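You operate a simulated robot arm through the tools that you are given. There is no shell and no other tool. Be economical: measure what you need, move in short steps, check, and stop when the job is done.

The job below is to be done with a simulated robot arm. You get a single attempt, and the scene is never put back.

Task
Fetch the blue pad from the top of the yellow bench and set it on the back of the red bench. Take the yellow-banded anvil block on the back of the yellow bench and put it away on the top of the black bench. Push the black drawer shut. Take the green ball insert and put it on top of the medium brown card. Take the white filter on the top of the teal bench and put it away on the top of the grey bench. Fetch the blue-banded anvil block and set it on the top of the purple bench. Put the orange-edged card on the top of the blue bench. Take the green pad on the top of the purple bench and put it away on the top of the yellow bench. Fetch the green-edged card and set it on the back of the pale green bench. Put the nine by nine cover on top of the small brown card. Put the blue can on the top of the dark green bench. Fetch the yellow pad and set it on the back of the orange bench. Open the yellow filler lid. Any order will do. Set down upright: blue pad, white filter, orange-edged card, green pad, green-edged card, blue can, yellow pad.

It is judged by the outcome, as a careful person would: the job done as asked, and still so three seconds after it is handed in. It fails if anything else is knocked over, pushed out of place, dropped, spilled or broken. Lids that push on must go on centred and level and be pressed home; caps that screw on are set level and turned clockwise until they are tight.

Robot
A 6-joint arm with a four-finger gripper on a trunk, on a base that drives. Base frame: it is fixed to the floor where the robot stands at the start and does not move with it; the origin is under the middle of the robot, x ahead of it, y to its left, z up; the surface under the hand at the start is at about z = 900. Readings come in mm, degrees, newtons and seconds.
With the tool pointing down near the work surface it reaches from about 100 to 920 mm from the robot's upright axis, wherever it stands. Its first joint turns from -166.0 to 166.0 degrees. Places, roughly: back of the orange bench (149x22 cm) [-1640, 560, 840]; back of the pale green bench (174x22 cm) [-900, -13140, 900]; back of the red bench (125x22 cm) [860, -1520, 900]; black drawer [500, -1300, 1000]; blue can (23x7x19 cm) [800, -4000, 900]; blue pad (8x6x8 cm) [500, -200, 900]; blue-banded anvil block (4x4x5 cm) [500, -12100, 900]; green ball insert (17x17x5 cm) [700, -11800, 900]; green pad (9x6x6 cm) [-900, -10700, 900]; green-edged card [-1000, -10000, 1000]; medium brown card (36x25x4 cm) [600, -12300, 900]; nine by nine cover [-1000, -4500, 1000]; orange-edged card [500, -11750, 1000]; small brown card (26x15x4 cm) [-1200, -4400, 900]; top of the black bench [600, -9300, 800]; top of the blue bench [700, -8300, 800]; top of the dark green bench [600, -2900, 800]; top of the grey bench [-6500, -12800, 900]; top of the purple bench [-1100, -10400, 900]; top of the yellow bench [500, 0, 900]; white filter (6x6x11 cm) [600, -12000, 900]; yellow filler lid [-9000, -3100, 900]; yellow pad (9x6x6 cm) [700, -3800, 900]; yellow-banded anvil block (4x4x5 cm) [900, 400, 900]. Payload 3.43 kg.
The tool frame sits at the grasp point between the pads (the TCP): z along the fingers, y along the line on which they close. The tips reach 30 mm beyond it. Largest opening 120 mm; the body of the gripper starts 85 mm behind the TCP.
Orientation is told as [roll, pitch, yaw] about the base's x, y, z axes, in that order, counted from this pose: with the fingers straight down and closing along the base's y, the tool's x points along the base's -x, its y along +y and its z along -z.

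Tools
- The arm moves only by the tool move_arm. Its argument "increments" is a list that holds one entry, the list of rows, each a list of 7 numbers: the gripper command, from -1 (shut) to 1 (fully open), values between in proportion, then the shift along the tool's x, y, z in units of 25 mm (1.0 is 25 mm), then the turn, a rotation vector about the tool's x, y, z in units of 5 degrees (1.0 is 5 degrees). In form: [[[gripper, dx, dy, dz, rx, ry, rz], ...]]. A call has 1 to 20 rows; each row shifts and turns the commanded pose from where the row before left it, along the tool's axes as they then stand. A call with a number of a shift or a turn outside -1 to 1 is refused whole. Rows are played at 5 a second. More than 50 mm and 8.6 degrees between two rows, or a gripper value outside its range, and nothing of the call is played. A pose out of reach is approached as far as the arm can. The call stops where the force on the tool passes 40 N (or 10 N more than at its start, if that is more) or the arm is blocked; 0.2 s more then pass. The fingers move at their own pace and stop on an object; they squeeze with about 41 N. The grip force told is the motor's: it shows also when the fingers shut on nothing. Time passes only in rows, and 0.2 s behind the last, so rows that do not move let the fingers close. The reply holds the time, the measured pose of the TCP, the force on the tool along the base axes, the opening and the grip force, in the units named above and with some noise, with the torque about the TCP (base axes, N m) and any sound that the robot's microphone picked up.
- Cameras (640 x 400 px; columns grow to the right, rows downward): "scene" is now at [60.6, 192.2, 1584.9]; the picture's right is [-0.11, -0.99, 0.00], its down [-0.74, 0.08, -0.66] and it looks along [0.66, -0.07, -0.75] (base axes); focal length 248 px, centre (320, 200). "wrist" rides on the gripper at [71, -17, -121] in the tool frame; the picture's right is [0.23, 0.97, 0.00], its down [-0.81, 0.19, -0.55] and it looks along [-0.54, 0.13, 0.83] (tool axes); focal length 275 px, centre (320, 200). There is no depth. A picture from a camera that has moved, and an enlarged one, comes with that camera's place and axes in the base frame and with its lens.
- capture(camera): a new picture of that camera. No time passes.
- slide_trunk(by): slides the trunk up (or, below 0, down) by that many mm; the arm and the scene camera ride with it, the base frame stays. It gives what a move gives, with no picture.
- base_move(legs): drives the robot by 1 to 6 legs, each [ahead, left, turn to the left] in mm, mm and degrees, along the robot's own axes; the way and the turn of a leg run together, so that a leg with both is an arc; at most 1500 mm and 180 degrees a leg. The arm and the cameras ride along, it lands a little off, and it stops where it bumps. It gives what a move gives.
- pan_tilt(pan, tilt): turns the head with the scene camera to pan (to the left, within 120 degrees either way) and tilt (down, from -29 to 69), counted from straight ahead of the robot. It gives what a move gives.
- enlarge(camera, box): a new picture of the part [left, top, right, bottom] of that camera's present view, enlarged. No time passes.
- close_job(): hands the job in; it is judged then, once.

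Go step by step. Nothing tells you exact positions but the pictures and the camera data: compare them with the known pose of the tool, close in by small moves and look again before you grip or let go. The budget is 567 turns and 360 pictures, counting those below and the enlarged ones. Unless the task says otherwise, let go and move clear before handing in, and close with one line.

The tools are called after ">>>" as name(argument=value, ...) on one line, values as JSON. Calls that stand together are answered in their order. move_arm: Moves the arm, as the interface text tells. Its arguments: {"type":"object","properties":{"increments":{"type":"array","items":{"type":"array","items":{"type":"array","items":{"type":"number"}}}}},"required":["increments"]} The other tools are called the same way: slide_trunk (by) slides the trunk up or down; base_move (legs) drives the base; pan_tilt (pan, tilt) turns the head that bears the scene camera; capture (camera) takes a picture; enlarge (camera, box) takes an enlarged picture of a part of a camera's view; close_job () hands the job in.

At the start:

```text
clock: 0.0
eef_pos: [560.3, 343.1, 1206.4]
tcp_rot: [0.0, 0.0, -0.1]
ft_force: [-0.1, 0.4, 0.6]
wrist_torque: [0.01, -0.03, 0.02]
gripper_width: 120.0
finger_force: 0.0
trunk travel left (down, up): [-175.0, 365.0]
robot x, y, heading: [-2.5, -1.6, -0.1]
head pan, tilt: [-6.4, 48.3]
```

scene: 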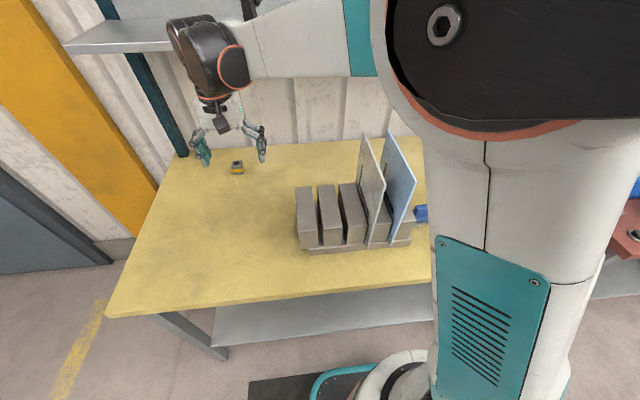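
wrist: 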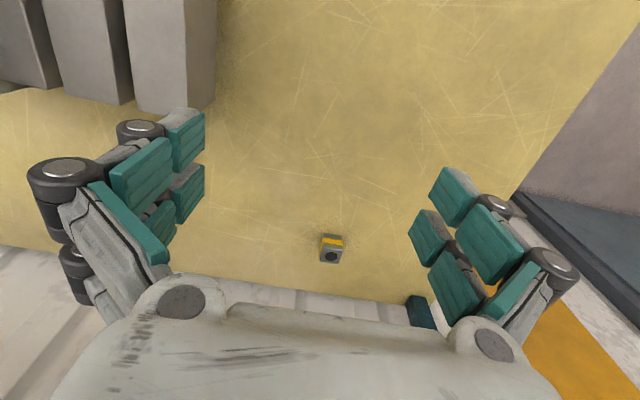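

The anvil block is near (857, 437) and the blue pad sits behind the rack near (534, -195). I'll raise the trunk before moving across the rack to the pad.

>>> slide_trunk(by=150)

```text
clock: 1.8
eef_pos: [560.3, 344.1, 1356.7]
tcp_rot: [0.0, -0.1, -0.1]
ft_force: [-0.9, -1.0, -0.9]
wrist_torque: [0.01, -0.01, 0.03]
gripper_width: 120.0
finger_force: 0.0
trunk travel left (down, up): [-325.0, 215.0]
robot x, y, heading: [-0.9, 1.5, 0.2]
head pan, tilt: [-6.4, 48.3]
```

Trunk is up; the fingers clear the rack's plates now. I drive to the right so that the hand comes over the blue pad.

>>> base_move(legs=[[0, -540, 0]])

>>> capture(camera="wrist")

>>> capture(camera="scene")

```text
clock: 4.9
eef_pos: [560.1, -209.4, 1357.3]
tcp_rot: [0.0, -0.1, -0.4]
ft_force: [-0.5, 0.7, -0.3]
wrist_torque: [0.03, -0.03, -0.01]
gripper_width: 120.0
finger_force: 0.2
trunk travel left (down, up): [-325.0, 215.0]
robot x, y, heading: [1.9, -552.3, -0.3]
head pan, tilt: [-6.4, 48.3]
```

```text
357 pictures are left
camera wrist: at [487.6, -226.9, 1477.8], right [-0.23, 0.97, 0.0], down [0.81, 0.19, 0.55], along [0.54, 0.12, -0.83], focal length 275 px, centre (320, 200)
```

wrist: 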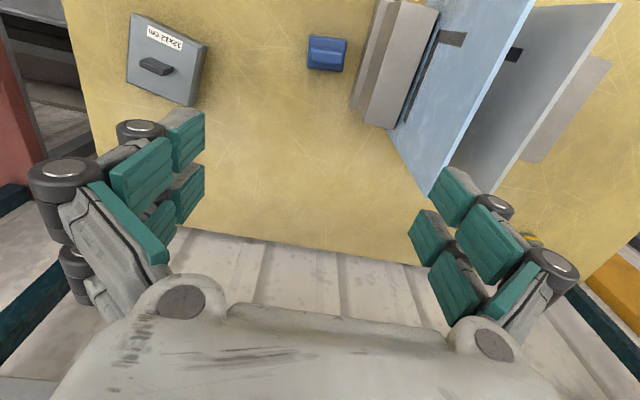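

```text
356 pictures are left
camera scene: at [60.2, -360.0, 1735.0], right [-0.12, -0.99, 0.0], down [-0.74, 0.09, -0.66], along [0.66, -0.08, -0.75], focal length 248 px, centre (320, 200)
```

scene: 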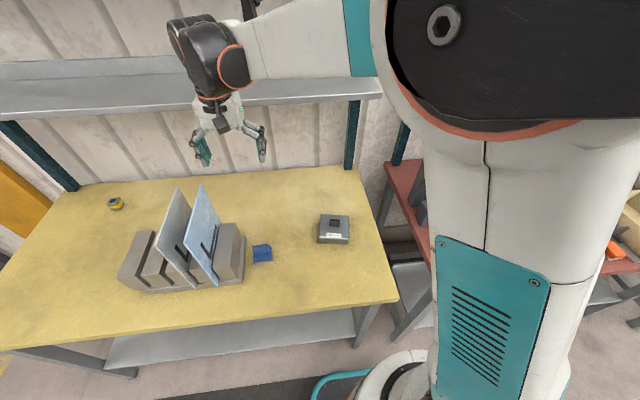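

The blue pad is near (523, -213). I take an enlarged view to get its shape and orientation.

>>> enlarge(camera="wrist", box=[260, 0, 420, 100])

>>> enlarge(camera="scene", box=[180, 200, 340, 300])

```text
4.00 times, centred on (340, 50) of wrist
camera zoom: at [487.6, -226.9, 1477.8], right [-0.23, 0.97, 0.0], down [0.81, 0.19, 0.55], along [0.54, 0.12, -0.83], focal length 1101 px, centre (240, 800)
```

zoom: 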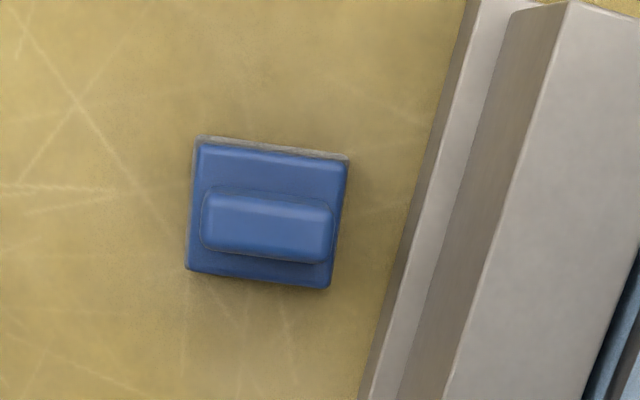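

```text
4.00 times, centred on (260, 250) of scene
camera zoom: at [60.2, -360.0, 1735.0], right [-0.12, -0.99, 0.0], down [-0.74, 0.09, -0.66], along [0.66, -0.08, -0.75], focal length 993 px, centre (560, 0)
```

zoom: 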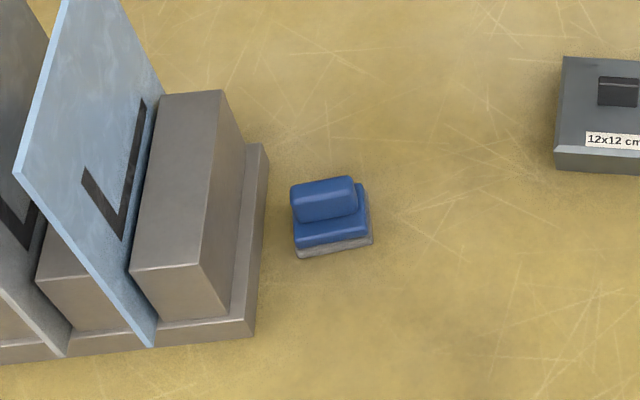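

The pad is a block with a handle ridge whose long side runs along y, rotated about +5°. I'll yaw the tool +95° so the fingers close across the ridge, and descend part way.

>>> move_arm(increments=[[[1, 0, 0, 0.5, 0, 0, -1], [1, 0, 0, 0.5, 0, 0, -1], [1, 0, 0, 0.5, 0, 0, -1], [1, 0, 0, 0.5, 0, 0, -1], [1, 0, 0, 0.5, 0, 0, -1], [1, 0, 0, 0.5, 0, 0, -1], [1, 0, 0, 0.5, 0, 0, -1], [1, 0, 0, 0.5, 0, 0, -1], [1, 0, 0, 0.5, 0, 0, -1], [1, 0, 0, 0.5, 0, 0, -1], [1, 0, 0, 0.5, 0, 0, -1], [1, 0, 0, 0.5, 0, 0, -1], [1, 0, 0, 0.5, 0, 0, -1], [1, 0, 0, 0.5, 0, 0, -1], [1, 0, 0, 0.5, 0, 0, -1], [1, 0, 0, 0.5, 0, 0, -1], [1, 0, 0, 0.5, 0, 0, -1], [1, 0, 0, 0.5, 0, 0, -1], [1, 0, 0, 0.5, 0, 0, -1], [1, 0, 1, 0, 0, 0, 0]]])

>>> capture(camera="wrist")

```text
clock: 9.1
eef_pos: [535.6, -212.9, 1121.4]
tcp_rot: [0.0, 0.0, 94.8]
ft_force: [0.4, -0.3, 0.0]
wrist_torque: [0.02, -0.02, 0.02]
gripper_width: 120.0
finger_force: 0.0
trunk travel left (down, up): [-325.0, 215.0]
robot x, y, heading: [-0.8, -550.6, -0.3]
head pan, tilt: [-6.4, 48.3]
```

```text
353 pictures are left
camera wrist: at [556.0, -282.9, 1240.9], right [-0.95, -0.31, 0.0], down [-0.26, 0.79, 0.55], along [-0.17, 0.53, -0.83], focal length 275 px, centre (320, 200)
```

wrist: 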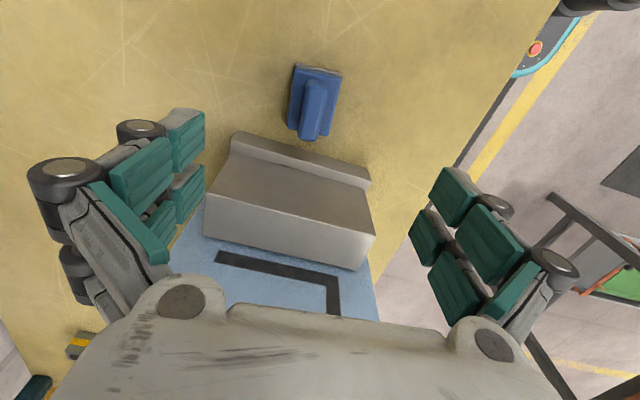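

The pad is centred under the hand. I lower with the fingers straddling its 60 mm base and grip it low.

>>> move_arm(increments=[[[1, 0, -0.14, 1, 0, 0, 0], [1, 0, 0, 1, 0, 0, 0], [1, 0, 0, 1, 0, 0, 0], [1, 0, 0, 1, 0, 0, 0], [1, 0, 0, 1, 0, 0, 0], [1, 0, 0, 1, 0, 0, 0], [1, 0, 0, 1, 0, 0, 0], [1, 0, 0, 0.3, 0, 0, 0], [-1, 0, 0, 0, 0, 0, 0], [-1, 0, 0, 0, 0, 0, 0], [-1, 0, 0, 0, 0, 0, 0]]])

>>> capture(camera="wrist")

```text
clock: 11.5
eef_pos: [537.3, -210.8, 937.6]
tcp_rot: [0.0, 0.0, 94.8]
ft_force: [0.0, -1.0, -1.0]
wrist_torque: [0.02, 0.0, -0.02]
gripper_width: 54.4
finger_force: 41.7
trunk travel left (down, up): [-325.0, 215.0]
robot x, y, heading: [1.1, -550.2, -0.3]
head pan, tilt: [-6.4, 48.3]
```

```text
352 pictures are left
camera wrist: at [559.7, -281.2, 1057.7], right [-0.95, -0.31, 0.0], down [-0.26, 0.79, 0.55], along [-0.17, 0.53, -0.83], focal length 275 px, centre (320, 200)
```

wrist: 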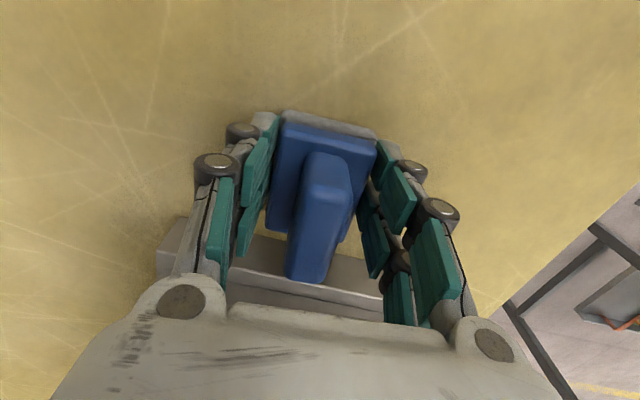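

The pad is held (54 mm). I lift it and look at the red bench with the head panned right.

>>> move_arm(increments=[[[-1, 0, 0, -1, 0, 0, 0], [-1, 0, 0, -1, 0, 0, 0], [-1, 0, 0, -1, 0, 0, 0], [-1, 0, 0, -1, 0, 0, 0], [-1, 0, 0, -1, 0, 0, 0], [-1, 0, 0, -1, 0, 0, 0], [-1, 0, 0, -1, 0, 0, 0], [-1, 0, 0, -1, 0, 0, 0], [-1, 0, 0, -1, 0, 0, 0], [-1, 0, 0, -1, 0, 0, 0]]])

>>> pan_tilt(pan=-60, tilt=35)

>>> capture(camera="scene")

```text
clock: 13.7
eef_pos: [535.9, -213.1, 1188.8]
tcp_rot: [0.0, -0.1, 94.7]
ft_force: [-0.5, -0.5, -1.0]
wrist_torque: [0.05, 0.04, 0.0]
gripper_width: 54.5
finger_force: 41.5
trunk travel left (down, up): [-325.0, 215.0]
robot x, y, heading: [-0.9, -554.0, -0.3]
head pan, tilt: [-6.4, 48.3]
```

```text
clock: 14.9
eef_pos: [537.7, -212.1, 1187.8]
tcp_rot: [0.0, 0.0, 94.8]
ft_force: [0.5, 0.2, -0.4]
wrist_torque: [0.01, 0.0, 0.03]
gripper_width: 54.5
finger_force: 41.5
trunk travel left (down, up): [-325.0, 215.0]
robot x, y, heading: [-4.9, -552.1, -0.1]
head pan, tilt: [-60.0, 35.0]
```

```text
351 pictures are left
camera scene: at [26.1, -426.4, 1754.3], right [-0.87, -0.5, 0.0], down [-0.29, 0.5, -0.82], along [0.41, -0.71, -0.57], focal length 248 px, centre (320, 200)
```

scene: 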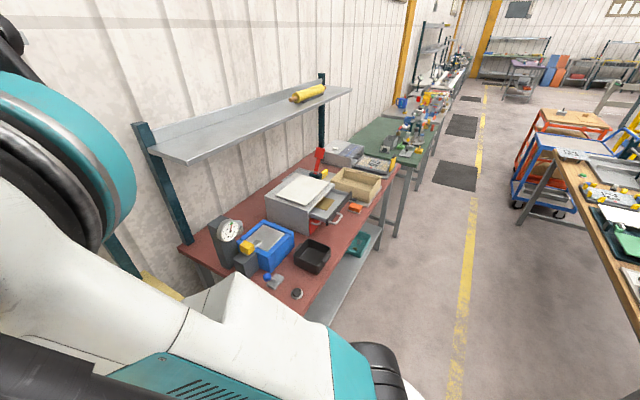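

The red bench holds a gauge, blue box, bowl, a cabinet with an open drawer, a wood box and more under a shelf. I raise the trunk and drive alongside it for a close look.

>>> slide_trunk(by=100)

>>> base_move(legs=[[0, -700, 0]])

>>> pan_tilt(pan=-20, tilt=45)

>>> capture(camera="scene")

>>> capture(camera="wrist")

```text
clock: 16.3
eef_pos: [537.0, -212.7, 1287.2]
tcp_rot: [0.0, 0.0, 94.7]
ft_force: [1.1, -0.5, -0.6]
wrist_torque: [0.02, 0.01, -0.02]
gripper_width: 54.3
finger_force: 41.0
trunk travel left (down, up): [-425.0, 115.0]
robot x, y, heading: [-4.0, -552.1, -0.4]
head pan, tilt: [-60.0, 35.0]
```

```text
clock: 20.1
eef_pos: [534.0, -914.8, 1287.8]
tcp_rot: [0.0, 0.0, 94.1]
ft_force: [-0.7, -0.2, -1.7]
wrist_torque: [0.02, 0.01, 0.0]
gripper_width: 54.4
finger_force: 40.9
trunk travel left (down, up): [-425.0, 115.0]
robot x, y, heading: [-10.9, -1247.6, -0.9]
head pan, tilt: [-60.0, 35.0]
```

```text
clock: 21.2
eef_pos: [533.4, -913.4, 1288.3]
tcp_rot: [0.0, 0.0, 94.2]
ft_force: [-1.1, -0.1, -0.2]
wrist_torque: [-0.01, -0.02, 0.01]
gripper_width: 54.4
finger_force: 41.2
trunk travel left (down, up): [-425.0, 115.0]
robot x, y, heading: [-6.2, -1247.1, -0.8]
head pan, tilt: [-20.0, 45.0]
```

```text
350 pictures are left
camera scene: at [53.7, -1075.0, 1839.5], right [-0.36, -0.93, 0.0], down [-0.66, 0.25, -0.71], along [0.66, -0.25, -0.71], focal length 248 px, centre (320, 200)
```

scene: 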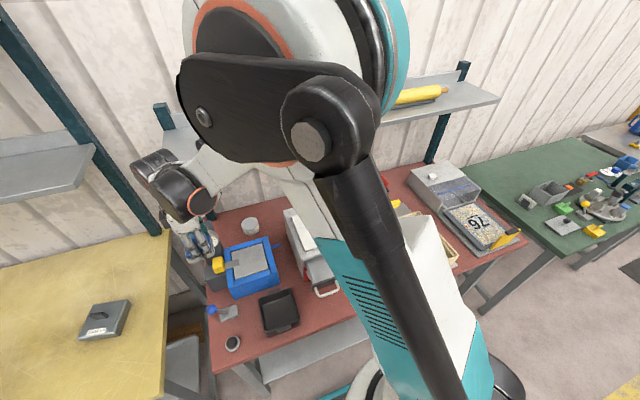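

```text
349 pictures are left
camera wrist: at [555.1, -983.4, 1408.1], right [-0.95, -0.3, 0.0], down [-0.25, 0.79, 0.55], along [-0.17, 0.53, -0.83], focal length 275 px, centre (320, 200)
```

wrist: 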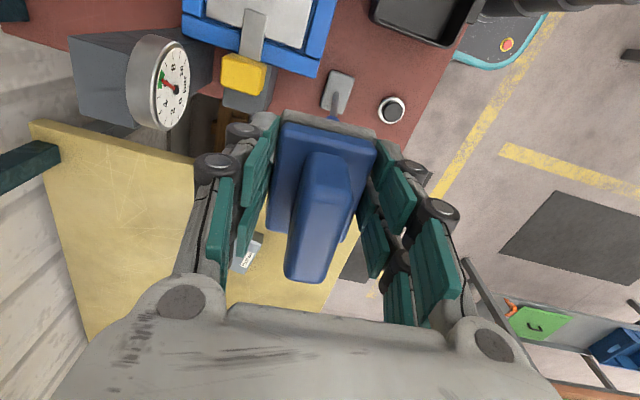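

The elbow hides the middle of the red bench; the camera sees best to the robot's left. I drive on to beyond the middle and look back.

>>> base_move(legs=[[0, -620, 1]])

>>> pan_tilt(pan=8, tilt=42)

>>> capture(camera="scene")

>>> capture(camera="wrist")

```text
clock: 24.6
eef_pos: [525.0, -1527.7, 1287.9]
tcp_rot: [0.1, 0.0, 94.8]
ft_force: [0.2, -0.3, -0.8]
wrist_torque: [-0.02, -0.01, 0.01]
gripper_width: 54.5
finger_force: 41.1
trunk travel left (down, up): [-425.0, 115.0]
robot x, y, heading: [-13.0, -1866.9, -0.1]
head pan, tilt: [-20.0, 45.0]
```

```text
clock: 25.6
eef_pos: [524.9, -1526.0, 1288.4]
tcp_rot: [0.1, 0.0, 94.9]
ft_force: [0.2, 0.1, -1.8]
wrist_torque: [0.02, -0.01, 0.0]
gripper_width: 54.5
finger_force: 40.7
trunk travel left (down, up): [-425.0, 115.0]
robot x, y, heading: [-10.7, -1865.3, 0.0]
head pan, tilt: [8.0, 42.0]
```

```text
348 pictures are left
camera scene: at [53.2, -1654.4, 1843.8], right [0.14, -0.99, 0.0], down [-0.66, -0.09, -0.74], along [0.74, 0.1, -0.67], focal length 248 px, centre (320, 200)
```

scene: 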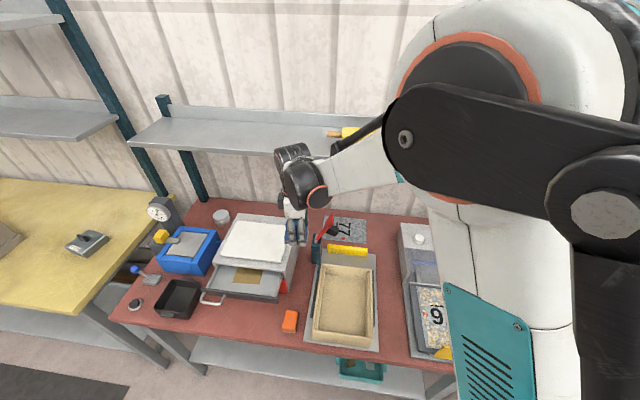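

```text
347 pictures are left
camera wrist: at [546.9, -1595.9, 1408.1], right [-0.95, -0.31, 0.0], down [-0.26, 0.79, 0.55], along [-0.17, 0.52, -0.83], focal length 275 px, centre (320, 200)
```

wrist: 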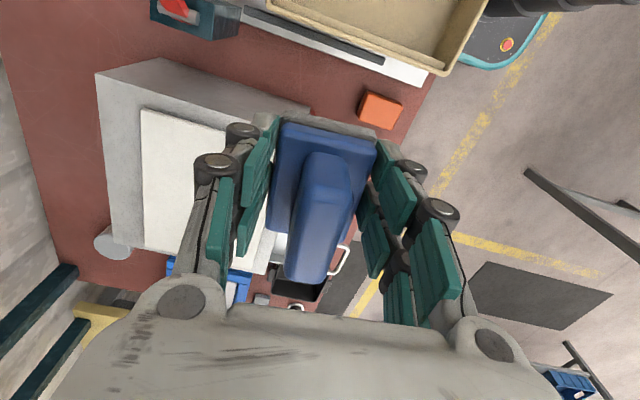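

Now the red bench's layout is visible. I enlarge the area for the free back strip.

>>> enlarge(camera="scene", box=[120, 180, 440, 380])

```text
2.00 times, centred on (280, 280) of scene
camera zoom: at [53.2, -1654.4, 1843.8], right [0.14, -0.99, 0.0], down [-0.66, -0.09, -0.74], along [0.74, 0.1, -0.67], focal length 496 px, centre (400, 40)
```

zoom: 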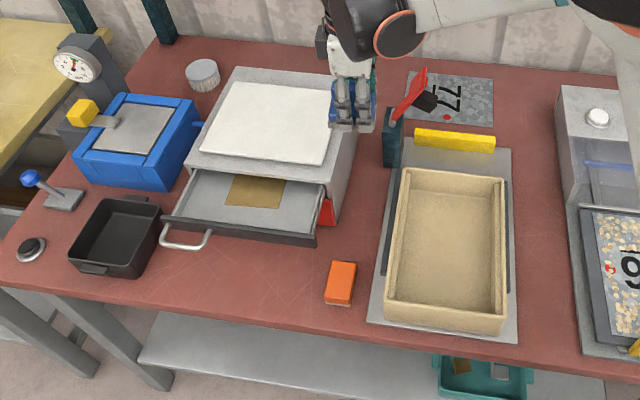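

There is a clear gap at the back right of the red bench, near y ≈ -1870 between the "77" plate and the right-hand box, under the shelf (about z 1384). I square the tool, move over to that lane, and then lower the trunk.

>>> move_arm(increments=[[[-1, 0, 0, 0, 0, 0, 1], [-1, 1, 0, 0, 0, 0, 0], [-1, 1, 0, 0, 0, 0, 0], [-1, 1, 0, 0, 0, 0, 0], [-1, 1, 0, 0, 0, 0, 0], [-1, 1, 0, 0, 0, 0, 0], [-1, 1, 0, 0, 0, 0, 0], [-1, 1, 0, 0, 0, 0, 0], [-1, 1, 0, 0, 0, 0, 0], [-1, 1, 0, 0, 0, 0, 0], [-1, 1, 0, 0, 0, 0, 0], [-1, 1, 0, 0, 0, 0, 0], [-1, 1, 0, 0, 0, 0, 0], [-1, 1, 0, 0, 0, 0, 0], [-1, 0.84, 0, 0, 0, 0, 0]]])

>>> slide_trunk(by=-200)

>>> capture(camera="scene")

>>> capture(camera="wrist")

```text
clock: 28.8
eef_pos: [524.4, -1872.6, 1286.6]
tcp_rot: [0.0, 0.0, 89.9]
ft_force: [1.6, -0.2, -0.8]
wrist_torque: [0.0, 0.02, 0.0]
gripper_width: 54.6
finger_force: 40.8
trunk travel left (down, up): [-425.0, 115.0]
robot x, y, heading: [-10.1, -1865.3, -0.0]
head pan, tilt: [8.0, 42.0]
```

```text
clock: 30.9
eef_pos: [524.1, -1872.5, 1088.2]
tcp_rot: [-0.1, 0.1, 89.9]
ft_force: [-0.7, -0.4, -0.2]
wrist_torque: [-0.01, -0.01, 0.0]
gripper_width: 54.3
finger_force: 41.3
trunk travel left (down, up): [-225.0, 315.0]
robot x, y, heading: [-13.0, -1866.4, -0.1]
head pan, tilt: [8.0, 42.0]
```

```text
345 pictures are left
camera scene: at [53.0, -1654.6, 1644.0], right [0.14, -0.99, 0.0], down [-0.66, -0.09, -0.74], along [0.74, 0.1, -0.67], focal length 248 px, centre (320, 200)
```

scene: 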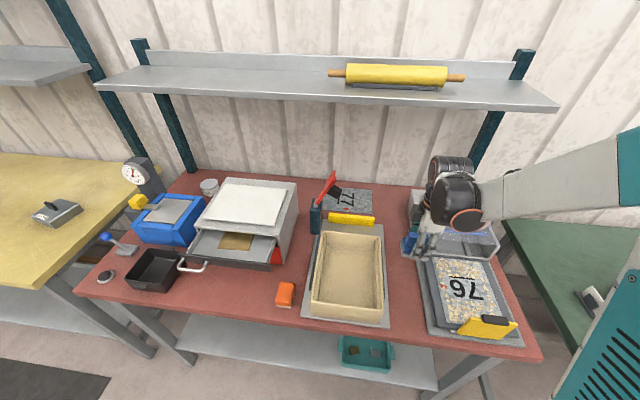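

```text
344 pictures are left
camera wrist: at [540.6, -1943.8, 1207.3], right [-0.97, -0.23, 0.0], down [-0.19, 0.81, 0.55], along [-0.13, 0.54, -0.83], focal length 275 px, centre (320, 200)
```

wrist: 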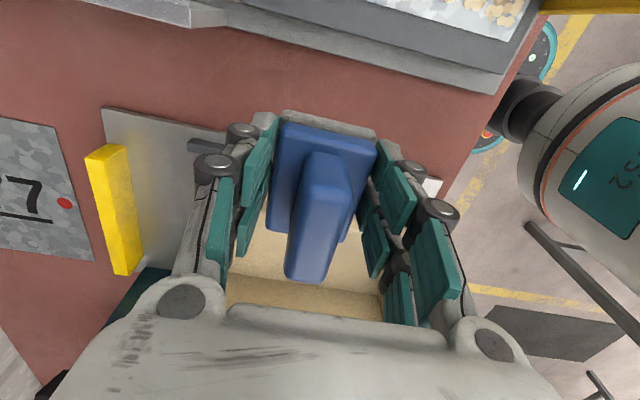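

I enlarge the right-hand part to check the lane's width.

>>> enlarge(camera="scene", box=[300, 150, 540, 350])

>>> enlarge(camera="wrist", box=[0, 0, 320, 200])

```text
2.00 times, centred on (420, 250) of scene
camera zoom: at [53.0, -1654.6, 1644.0], right [0.14, -0.99, 0.0], down [-0.66, -0.09, -0.74], along [0.74, 0.1, -0.67], focal length 496 px, centre (120, 100)
```

zoom: 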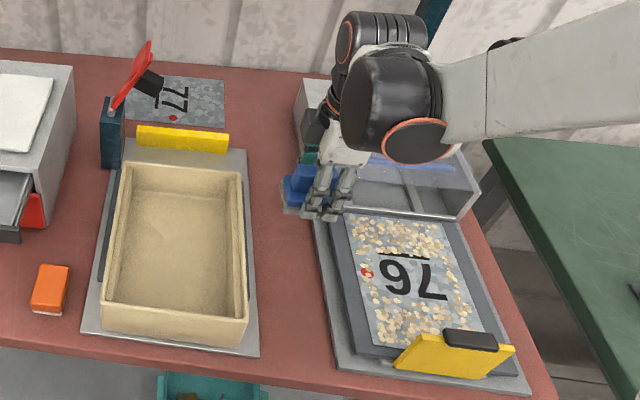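

```text
2.00 times, centred on (160, 100) of wrist
camera zoom: at [540.6, -1943.8, 1207.3], right [-0.97, -0.23, 0.0], down [-0.19, 0.81, 0.55], along [-0.13, 0.54, -0.83], focal length 551 px, centre (640, 400)
```

zoom: 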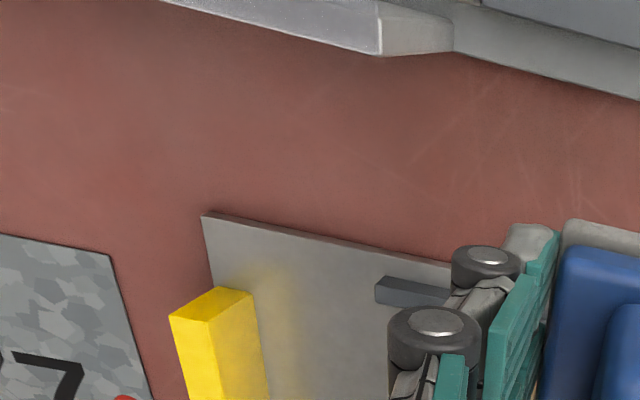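

The lane at the back runs y ≈ -1771 to -1906, so I'll place at about (835, -1843). I shift, lower to 988 and extend under the shelf.

>>> move_arm(increments=[[[-1, -0.6, 0, 1, 0, 0, 0], [-1, -0.58, 0, 1, 0, 0, 0], [-1, 0, 0, 1, 0, 0, 0], [-1, 0, 0, 1, 0, 0, 0], [-1, 0, -1, 0, 0, 0, 0], [-1, 0, -1, 0, 0, 0, 0], [-1, 0, -1, 0, 0, 0, 0], [-1, 0, -1, 0, 0, 0, 0], [-1, 0, -1, 0, 0, 0, 0], [-1, 0, -1, 0, 0, 0, 0], [-1, 0, -1, 0, 0, 0, 0], [-1, 0, -1, 0, 0, 0, 0], [-1, 0, -1, 0, 0, 0, 0], [-1, 0, -1, 0, 0, 0, 0], [-1, 0, -1, 0, 0, 0, 0], [-1, 0, -1, 0, 0, 0, 0], [-1, 0, -0.44, 0, 0, 0, 0]]])

>>> capture(camera="scene")

>>> capture(camera="wrist")

```text
clock: 34.5
eef_pos: [835.0, -1843.7, 986.7]
tcp_rot: [-0.1, 0.1, 89.8]
ft_force: [-0.5, -0.1, -1.1]
wrist_torque: [-0.02, 0.03, 0.02]
gripper_width: 54.5
finger_force: 41.1
trunk travel left (down, up): [-225.0, 315.0]
robot x, y, heading: [-14.8, -1868.3, -0.1]
head pan, tilt: [8.0, 42.0]
```

```text
341 pictures are left
camera scene: at [53.6, -1654.6, 1643.8], right [0.14, -0.99, 0.0], down [-0.66, -0.09, -0.74], along [0.74, 0.1, -0.67], focal length 248 px, centre (320, 200)
```

scene: 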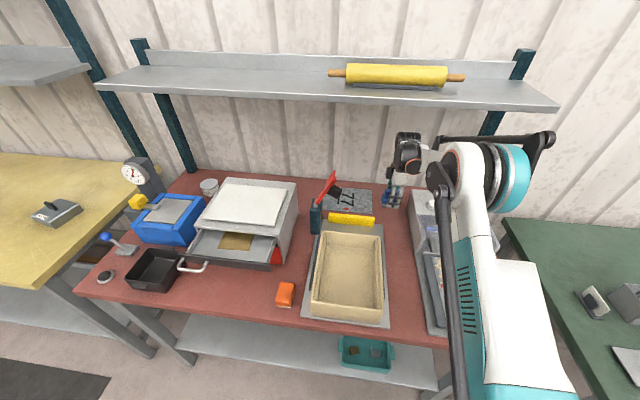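

```text
340 pictures are left
camera wrist: at [850.8, -1915.1, 1106.9], right [-0.97, -0.23, 0.0], down [-0.19, 0.81, 0.55], along [-0.13, 0.54, -0.83], focal length 275 px, centre (320, 200)
```

wrist: 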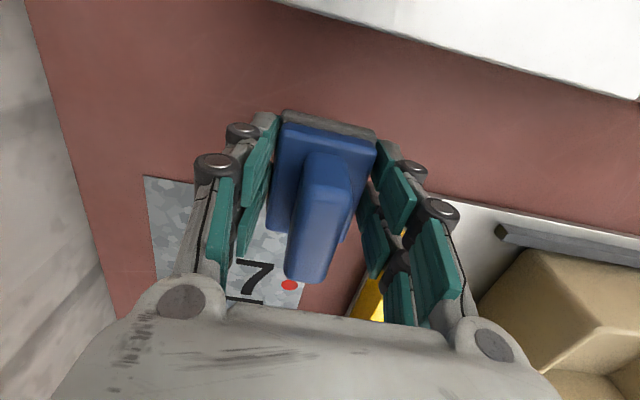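

Clear of everything. I lower the pad to the bench and release.

>>> move_arm(increments=[[[-1, 0, 0, 0.7, 0, 0, 0], [-1, 0, 0, 0.7, 0, 0, 0], [-1, 0, 0, 0.3, 0, 0, 0], [-1, 0, 0, 0.2, 0, 0, 0], [-1, 0, 0, 0, 0, 0, 0]]])

```text
clock: 35.7
eef_pos: [835.9, -1842.5, 940.1]
tcp_rot: [0.0, -0.1, 89.9]
ft_force: [0.2, 0.3, 0.1]
wrist_torque: [-0.03, -0.02, 0.01]
gripper_width: 54.3
finger_force: 41.0
trunk travel left (down, up): [-225.0, 315.0]
robot x, y, heading: [-13.7, -1869.4, -0.1]
head pan, tilt: [8.0, 42.0]
```

>>> move_arm(increments=[[[-1, 0, 0, 0.06, 0, 0, 0], [-1, 0, 0, 0.06, 0, 0, 0], [-1, 0, 0, 0, 0, 0, 0]]])

```text
clock: 36.5
eef_pos: [836.2, -1843.0, 938.0]
tcp_rot: [-0.1, 0.0, 89.9]
ft_force: [5.4, -0.4, 17.6]
wrist_torque: [0.19, -0.44, -0.07]
gripper_width: 54.3
finger_force: 40.5
trunk travel left (down, up): [-225.0, 315.0]
robot x, y, heading: [-10.8, -1870.3, -0.2]
head pan, tilt: [8.0, 42.0]
```

Contact with the bench. I release, rise and pull back.

>>> move_arm(increments=[[[1, 0, 0, 0, 0, 0, 0], [1, 0, 0, 0, 0, 0, 0], [1, 0, 0, -0.5, 0, 0, 0], [1, 0, 0, -1, 0, 0, 0], [1, 0, 0, -1, 0, 0, 0], [1, 0, 0, -1, 0, 0, 0], [1, 0, 1, 0, 0, 0, 0], [1, 0, 1, 0, 0, 0, 0], [1, 0, 1, 0, 0, 0, 0], [1, 0, 1, 0, 0, 0, 0], [1, 0, 1, 0, 0, 0, 0], [1, 0, 1, 0, 0, 0, 0], [1, 0, 1, 0, 0, 0, 0], [1, 0, 1, 0, 0, 0, 0], [1, 0, 1, 0, 0, 0, 0], [1, 0, 1, 0, 0, 0, 0], [1, 0, 1, 0, 0, 0, 0]]])

>>> enlarge(camera="scene", box=[120, 150, 440, 350])

```text
clock: 40.1
eef_pos: [560.4, -1843.6, 1024.0]
tcp_rot: [0.0, 0.0, 89.9]
ft_force: [0.3, -1.0, 0.3]
wrist_torque: [0.01, 0.01, 0.0]
gripper_width: 120.0
finger_force: 0.1
trunk travel left (down, up): [-225.0, 315.0]
robot x, y, heading: [-11.0, -1870.0, -0.3]
head pan, tilt: [8.0, 42.0]
```

```text
2.00 times, centred on (280, 250) of scene
camera zoom: at [52.7, -1654.6, 1643.9], right [0.14, -0.99, 0.0], down [-0.66, -0.09, -0.74], along [0.74, 0.1, -0.67], focal length 496 px, centre (400, 100)
```

zoom: 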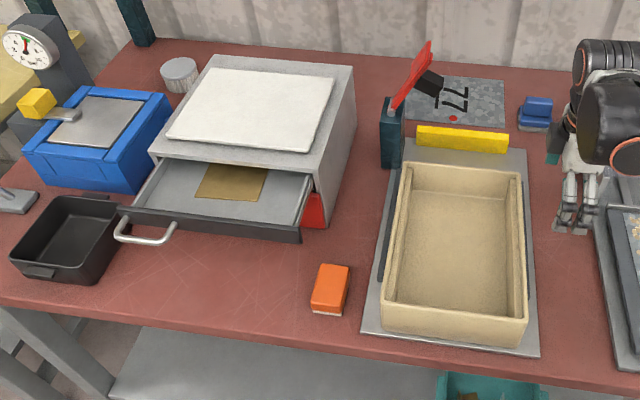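

The pad stands at the back of the red bench. The drawer front is near x ≈ 467, y -1146…-1440, z ≈ 960. I close the fingers, rise and retract, and drive left so the hand is in front of the drawer.

>>> move_arm(increments=[[[-1, 0, 0, -1, 0, 0, 0], [-1, 0, 0, -1, 0, 0, 0], [-1, 0, 0, -1, 0, 0, 0], [-1, 0, 0, -1, 0, 0, 0], [-1, 0, 1, 0, 0, 0, 0], [-1, 0, 1, 0, 0, 0, 0], [-1, 0, 1, 0, 0, 0, 0], [-1, 0, 1, 0, 0, 0, 0], [-1, 0, 1, 0, 0, 0, 0], [-1, 0, 1, 0, 0, 0, 0], [-1, 0, 1, 0, 0, 0, 0], [-1, 0, 0.2, 0, 0, 0, 0]]])

>>> base_move(legs=[[0, 551, 0]])

>>> capture(camera="wrist")

>>> capture(camera="scene")

```text
clock: 42.7
eef_pos: [379.8, -1842.7, 1124.4]
tcp_rot: [-0.1, -0.1, 89.9]
ft_force: [0.6, 0.9, 0.5]
wrist_torque: [0.03, 0.01, 0.03]
gripper_width: 0.1
finger_force: 32.8
trunk travel left (down, up): [-225.0, 315.0]
robot x, y, heading: [-11.3, -1867.8, -0.3]
head pan, tilt: [8.0, 42.0]
```

```text
clock: 45.9
eef_pos: [380.5, -1297.4, 1124.4]
tcp_rot: [-0.1, 0.1, 90.0]
ft_force: [-0.1, -0.3, 0.4]
wrist_torque: [-0.02, -0.02, -0.02]
gripper_width: 0.2
finger_force: 33.6
trunk travel left (down, up): [-225.0, 315.0]
robot x, y, heading: [-15.0, -1320.9, 0.2]
head pan, tilt: [8.0, 42.0]
```

```text
338 pictures are left
camera wrist: at [396.2, -1368.9, 1244.4], right [-0.97, -0.23, 0.0], down [-0.19, 0.81, 0.55], along [-0.13, 0.54, -0.83], focal length 275 px, centre (320, 200)
```

wrist: 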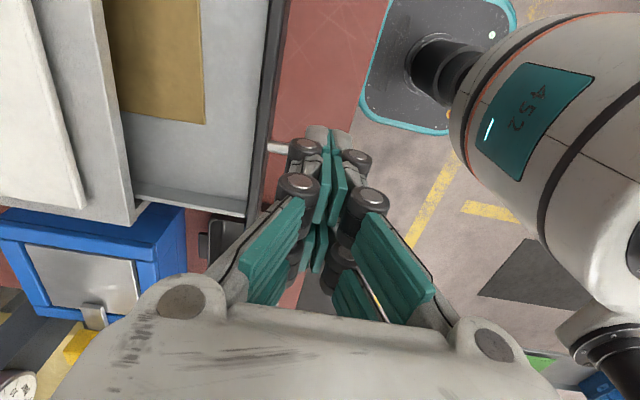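

```text
337 pictures are left
camera scene: at [51.9, -1110.1, 1643.8], right [0.14, -0.99, 0.0], down [-0.66, -0.1, -0.74], along [0.74, 0.11, -0.67], focal length 248 px, centre (320, 200)
```

scene: 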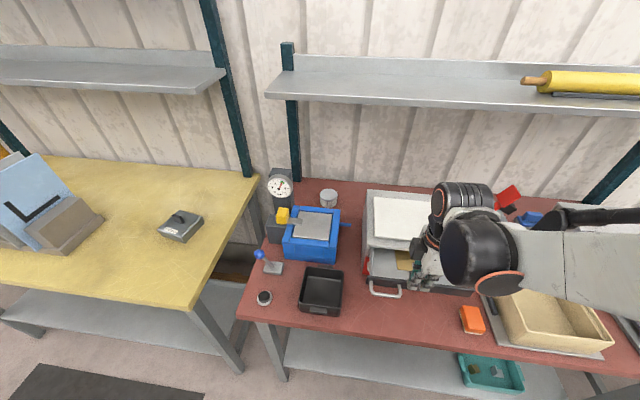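

I need the drawer front and handle more precisely; enlarging both views.

>>> enlarge(camera="scene", box=[320, 200, 520, 325])

>>> enlarge(camera="wrist", box=[200, 50, 440, 250])

```text
3.20 times, centred on (420, 262) of scene
camera zoom: at [51.9, -1110.1, 1643.8], right [0.14, -0.99, 0.0], down [-0.66, -0.1, -0.74], along [0.74, 0.11, -0.67], focal length 794 px, centre (0, 0)
```

zoom: 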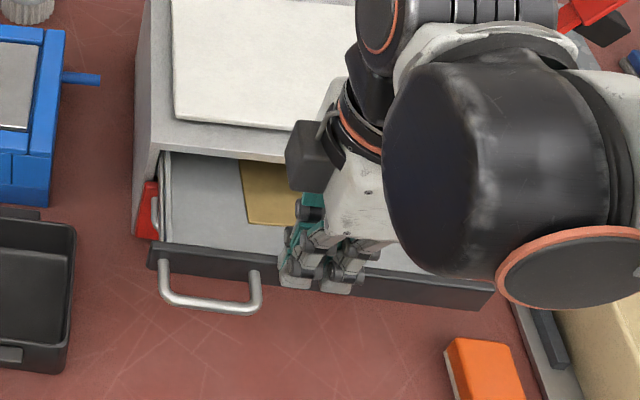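

```text
2.00 times, centred on (320, 150) of wrist
camera zoom: at [396.2, -1368.9, 1244.4], right [-0.97, -0.23, 0.0], down [-0.19, 0.81, 0.55], along [-0.13, 0.54, -0.83], focal length 551 px, centre (320, 300)
```

zoom: 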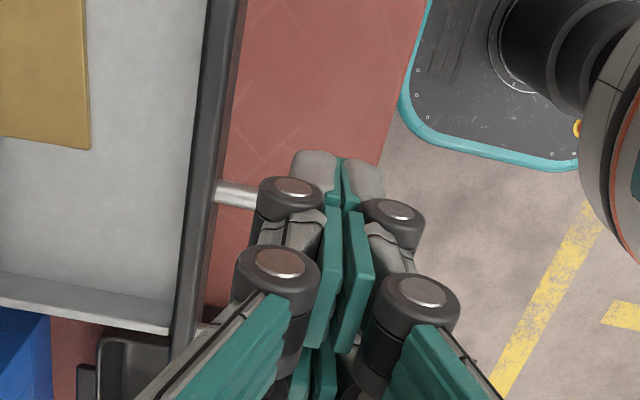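

The drawer front is actually at z ≈ 975–1015, x ≈ 447, y -1186…-1475, with the handle left of centre. I turn the hand to yaw 0 and tilt the tips forward 10° so that only the closed tips push.

>>> move_arm(increments=[[[-1, 0, 0, 0, 0, 0, 1], [-1, 0, 0, 0, 0, 0, 1], [-1, 0, 0, 0, 0, 0, 1], [-1, 0, 0, 0, 0, 0, 1], [-1, 0, 0, 0, 0, 0, 1], [-1, 0, 0, 0, 0, 0, 1], [-1, 0, 0, 0, 0, 0, 1], [-1, 0, 0, 0, 0, 0, 1], [-1, 0, 0, 0, 0, 0, 1], [-1, 0, 0, 0, 0, 0, 1], [-1, 0, 0, 0, 0, 0, 1], [-1, 0, 0, 0, 0, 0, 1], [-1, 0, 0, 0, 0, 0, 1], [-1, 0, 0, 0, 0, 0, 1], [-1, 0, 0, 0, 0, 0, 1], [-1, 0, 0, 0, 0, 0, 1], [-1, 0, 0, 0, 0, 0, 1], [-1, 0, 0, 0, 0, 0, 1], [-1, 0, 0, 0, 0, -1, 0], [-1, 0, 0, 0, 0, -1, 0]]])

>>> move_arm(increments=[[[-1, 0, -1, 0, 0, 0, 0], [-1, 0, -0.5, 0, 0, 0, 0], [-1, 0.174, 0, 0.985, 0, 0, 0], [-1, 0.174, 0, 0.985, 0, 0, 0], [-1, 0.174, 0, 0.985, 0, 0, 0], [-1, 0.174, 0, 0.985, 0, 0, 0], [-1, 0.174, 0, 0.985, 0, 0, 0]]])

>>> capture(camera="wrist")

>>> enlarge(camera="scene", box=[320, 200, 520, 325])

```text
clock: 50.1
eef_pos: [380.2, -1297.6, 1123.4]
tcp_rot: [0.0, -10.1, 0.1]
ft_force: [-0.1, 0.0, -1.3]
wrist_torque: [-0.06, -0.03, -0.01]
gripper_width: 0.0
finger_force: 33.2
trunk travel left (down, up): [-225.0, 315.0]
robot x, y, heading: [-15.9, -1325.1, 0.2]
head pan, tilt: [8.0, 42.0]
```

```text
clock: 51.7
eef_pos: [386.8, -1336.7, 1018.0]
tcp_rot: [0.0, -9.9, 0.2]
ft_force: [0.4, 0.7, 0.0]
wrist_torque: [-0.01, 0.01, 0.0]
gripper_width: 0.1
finger_force: 34.0
out of reach, approached as far as the arm can: row 7
trunk travel left (down, up): [-225.0, 315.0]
robot x, y, heading: [-15.8, -1324.8, 0.1]
head pan, tilt: [8.0, 42.0]
```

```text
334 pictures are left
camera wrist: at [294.6, -1353.3, 1122.6], right [-0.23, 0.97, -0.04], down [0.7, 0.19, 0.68], along [0.67, 0.13, -0.73], focal length 275 px, centre (320, 200)
```

wrist: 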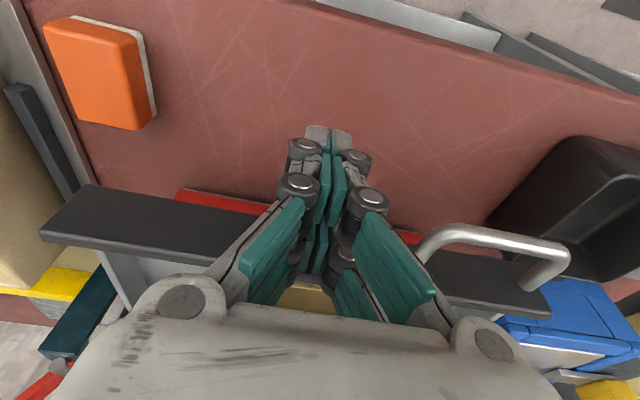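

```text
3.20 times, centred on (420, 262) of scene
camera zoom: at [51.9, -1110.5, 1643.9], right [0.14, -0.99, 0.0], down [-0.66, -0.09, -0.74], along [0.74, 0.11, -0.67], focal length 794 px, centre (0, 0)
```

zoom: 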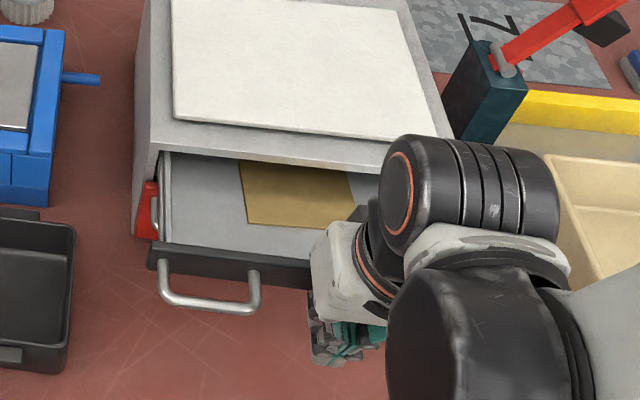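

The tips are just in front of the drawer face. I lower the trunk slightly and push forward in steps, which will stop on force.

>>> slide_trunk(by=-18)

>>> move_arm(increments=[[[-1, -0.788, 0, 0.139, 0, 0, 0], [-1, -0.788, 0, 0.139, 0, 0, 0], [-1, -0.788, 0, 0.139, 0, 0, 0], [-1, -0.788, 0, 0.139, 0, 0, 0], [-1, -0.788, 0, 0.139, 0, 0, 0], [-1, -0.5, 0, 0.09, 0, 0, 0], [-1, -0.5, 0, 0.09, 0, 0, 0]]])

>>> capture(camera="scene")

```text
clock: 52.3
eef_pos: [386.2, -1336.2, 999.2]
tcp_rot: [0.0, -10.0, 0.1]
ft_force: [0.8, 0.3, -0.3]
wrist_torque: [0.01, -0.06, -0.01]
gripper_width: 0.1
finger_force: 33.0
trunk travel left (down, up): [-207.0, 333.0]
robot x, y, heading: [-10.7, -1327.7, 0.3]
head pan, tilt: [8.0, 42.0]
```

```text
clock: 53.6
eef_pos: [482.3, -1336.1, 996.5]
tcp_rot: [-0.1, -9.3, 0.2]
ft_force: [-13.4, 0.2, -3.9]
wrist_torque: [-0.04, 0.43, 0.01]
gripper_width: 5.8
finger_force: 33.9
trunk travel left (down, up): [-207.0, 333.0]
robot x, y, heading: [-14.4, -1324.9, 0.3]
head pan, tilt: [8.0, 42.0]
stopped in row 6: the force on the tool passed its limit at 50 N (the readings are from after the stop); the commanded pose is now the measured one
```

```text
332 pictures are left
camera scene: at [50.4, -1110.5, 1625.9], right [0.14, -0.99, 0.0], down [-0.66, -0.09, -0.74], along [0.74, 0.11, -0.67], focal length 248 px, centre (320, 200)
```

scene: 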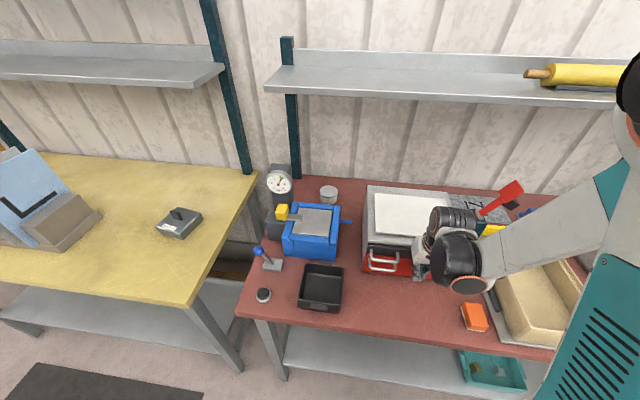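

>>> enlarge(camera="scene", box=[340, 170, 500, 290])

>>> capture(camera="wrist")

```text
3.33 times, centred on (420, 230) of scene
camera zoom: at [50.4, -1110.5, 1625.9], right [0.14, -0.99, 0.0], down [-0.66, -0.09, -0.74], along [0.74, 0.11, -0.67], focal length 827 px, centre (-13, 100)
```

zoom: 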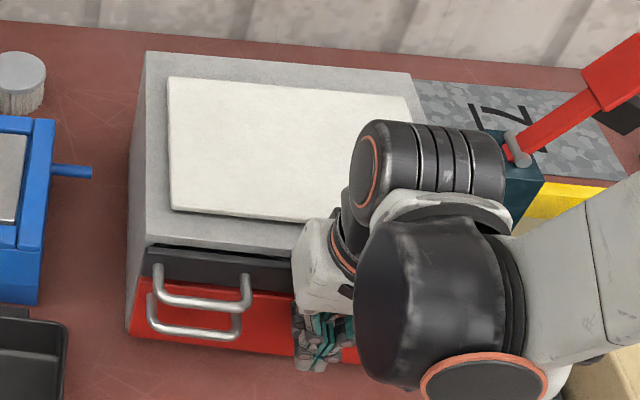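

```text
330 pictures are left
camera wrist: at [392.1, -1353.2, 1104.1], right [-0.23, 0.97, -0.04], down [0.71, 0.19, 0.68], along [0.67, 0.13, -0.74], focal length 275 px, centre (320, 200)
```

wrist: 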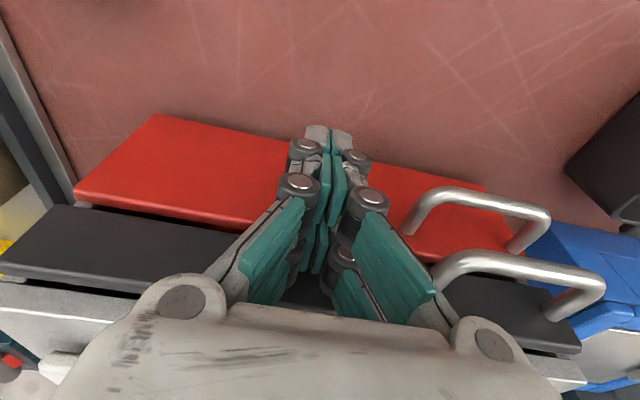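

The black drawer is nearly shut, but my low tips now touch the red drawer beneath it. I back off, raise about 35 mm, and push the black front home.

>>> move_arm(increments=[[[-1, 0.8, 0, -0.14, 0, 0, 0], [-1, -0.12, 0, -0.69, 0, 0, 0], [-1, -0.12, 0, -0.69, 0, 0, 0], [-1, -0.4, 0, 0.07, 0, 0, 0], [-1, -0.4, 0, 0.07, 0, 0, 0], [-1, -0.3, 0, 0.05, 0, 0, 0], [-1, -0.3, 0, 0.05, 0, 0, 0], [-1, -0.3, 0, 0.05, 0, 0, 0], [-1, -0.3, 0, 0.05, 0, 0, 0], [-1, -0.3, 0, 0.05, 0, 0, 0]]])

>>> enlarge(camera="scene", box=[340, 170, 500, 290])

>>> capture(camera="wrist")

```text
clock: 55.0
eef_pos: [483.2, -1336.6, 1031.5]
tcp_rot: [0.0, -8.7, 0.1]
ft_force: [-13.3, 0.1, -7.9]
wrist_torque: [0.0, 0.49, 0.02]
gripper_width: 5.9
finger_force: 34.0
trunk travel left (down, up): [-207.0, 333.0]
robot x, y, heading: [-14.3, -1324.6, 0.1]
head pan, tilt: [8.0, 42.0]
stopped in row 6: the force on the tool passed its limit at 48 N (the readings are from after the stop); the commanded pose is now the measured one
```

```text
3.33 times, centred on (420, 230) of scene
camera zoom: at [50.0, -1110.4, 1625.9], right [0.14, -0.99, 0.0], down [-0.66, -0.09, -0.74], along [0.74, 0.11, -0.67], focal length 827 px, centre (-13, 100)
```

zoom: 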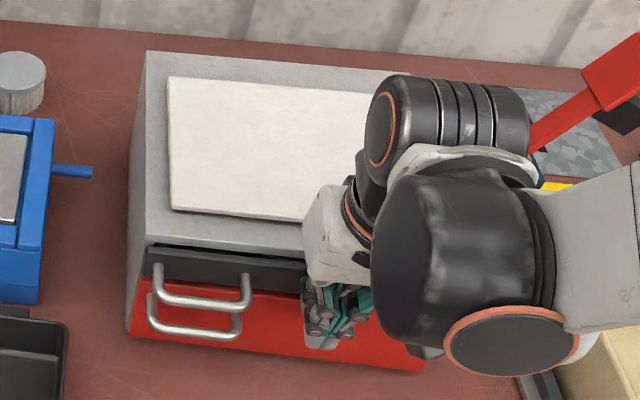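

```text
328 pictures are left
camera wrist: at [393.8, -1353.6, 1139.5], right [-0.23, 0.97, -0.04], down [0.72, 0.19, 0.67], along [0.66, 0.13, -0.74], focal length 275 px, centre (320, 200)
```

wrist: 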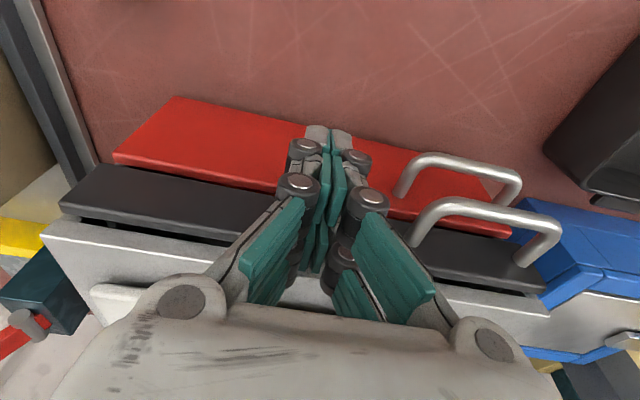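

Both drawer fronts now stop at the same plane (x ≈ 483). I back off and check that the black one is shut.

>>> move_arm(increments=[[[-1, 0.98, 0, -0.17, 0, 0, 0], [-1, 0.98, 0, -0.17, 0, 0, 0], [-1, -0.17, 0, -0.98, 0, 0, 0], [-1, -0.17, 0, -0.98, 0, 0, 0], [-1, -0.17, 0, -0.98, 0, 0, 0], [-1, -0.17, 0, -0.98, 0, 0, 0], [-1, -0.17, 0, -0.98, 0, 0, 0], [-1, -0.17, 0, -0.98, 0, 0, 0], [-1, 0, 0, 0, 0, 0.9, 0], [-1, 0, 0, 0, 0, 0.87, 0]]])

>>> enlarge(camera="scene", box=[340, 170, 500, 290])

>>> capture(camera="wrist")

```text
clock: 57.2
eef_pos: [438.7, -1335.8, 1181.4]
tcp_rot: [0.0, 0.1, 0.2]
ft_force: [-0.3, 0.1, 0.2]
wrist_torque: [0.0, -0.01, 0.02]
gripper_width: 0.0
finger_force: 33.0
trunk travel left (down, up): [-207.0, 333.0]
robot x, y, heading: [-13.3, -1321.6, 0.3]
head pan, tilt: [8.0, 42.0]
```

```text
3.33 times, centred on (420, 230) of scene
camera zoom: at [52.0, -1110.5, 1625.8], right [0.14, -0.99, 0.0], down [-0.66, -0.09, -0.74], along [0.74, 0.11, -0.67], focal length 827 px, centre (-13, 100)
```

zoom: 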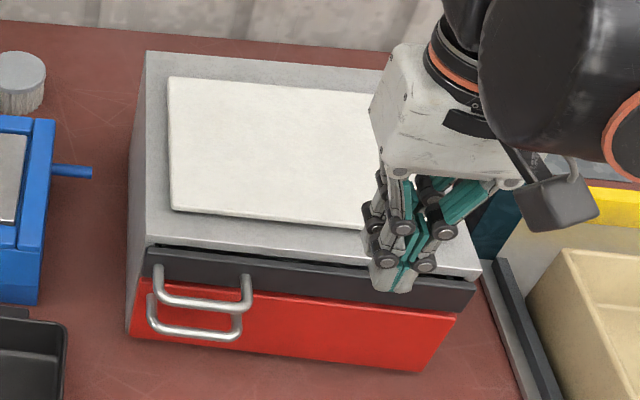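

```text
326 pictures are left
camera wrist: at [367.0, -1353.1, 1301.0], right [-0.23, 0.97, 0.0], down [0.81, 0.19, 0.55], along [0.54, 0.13, -0.83], focal length 275 px, centre (320, 200)
```

wrist: 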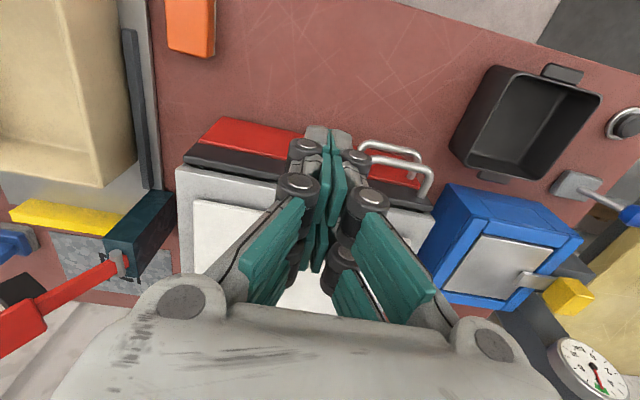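

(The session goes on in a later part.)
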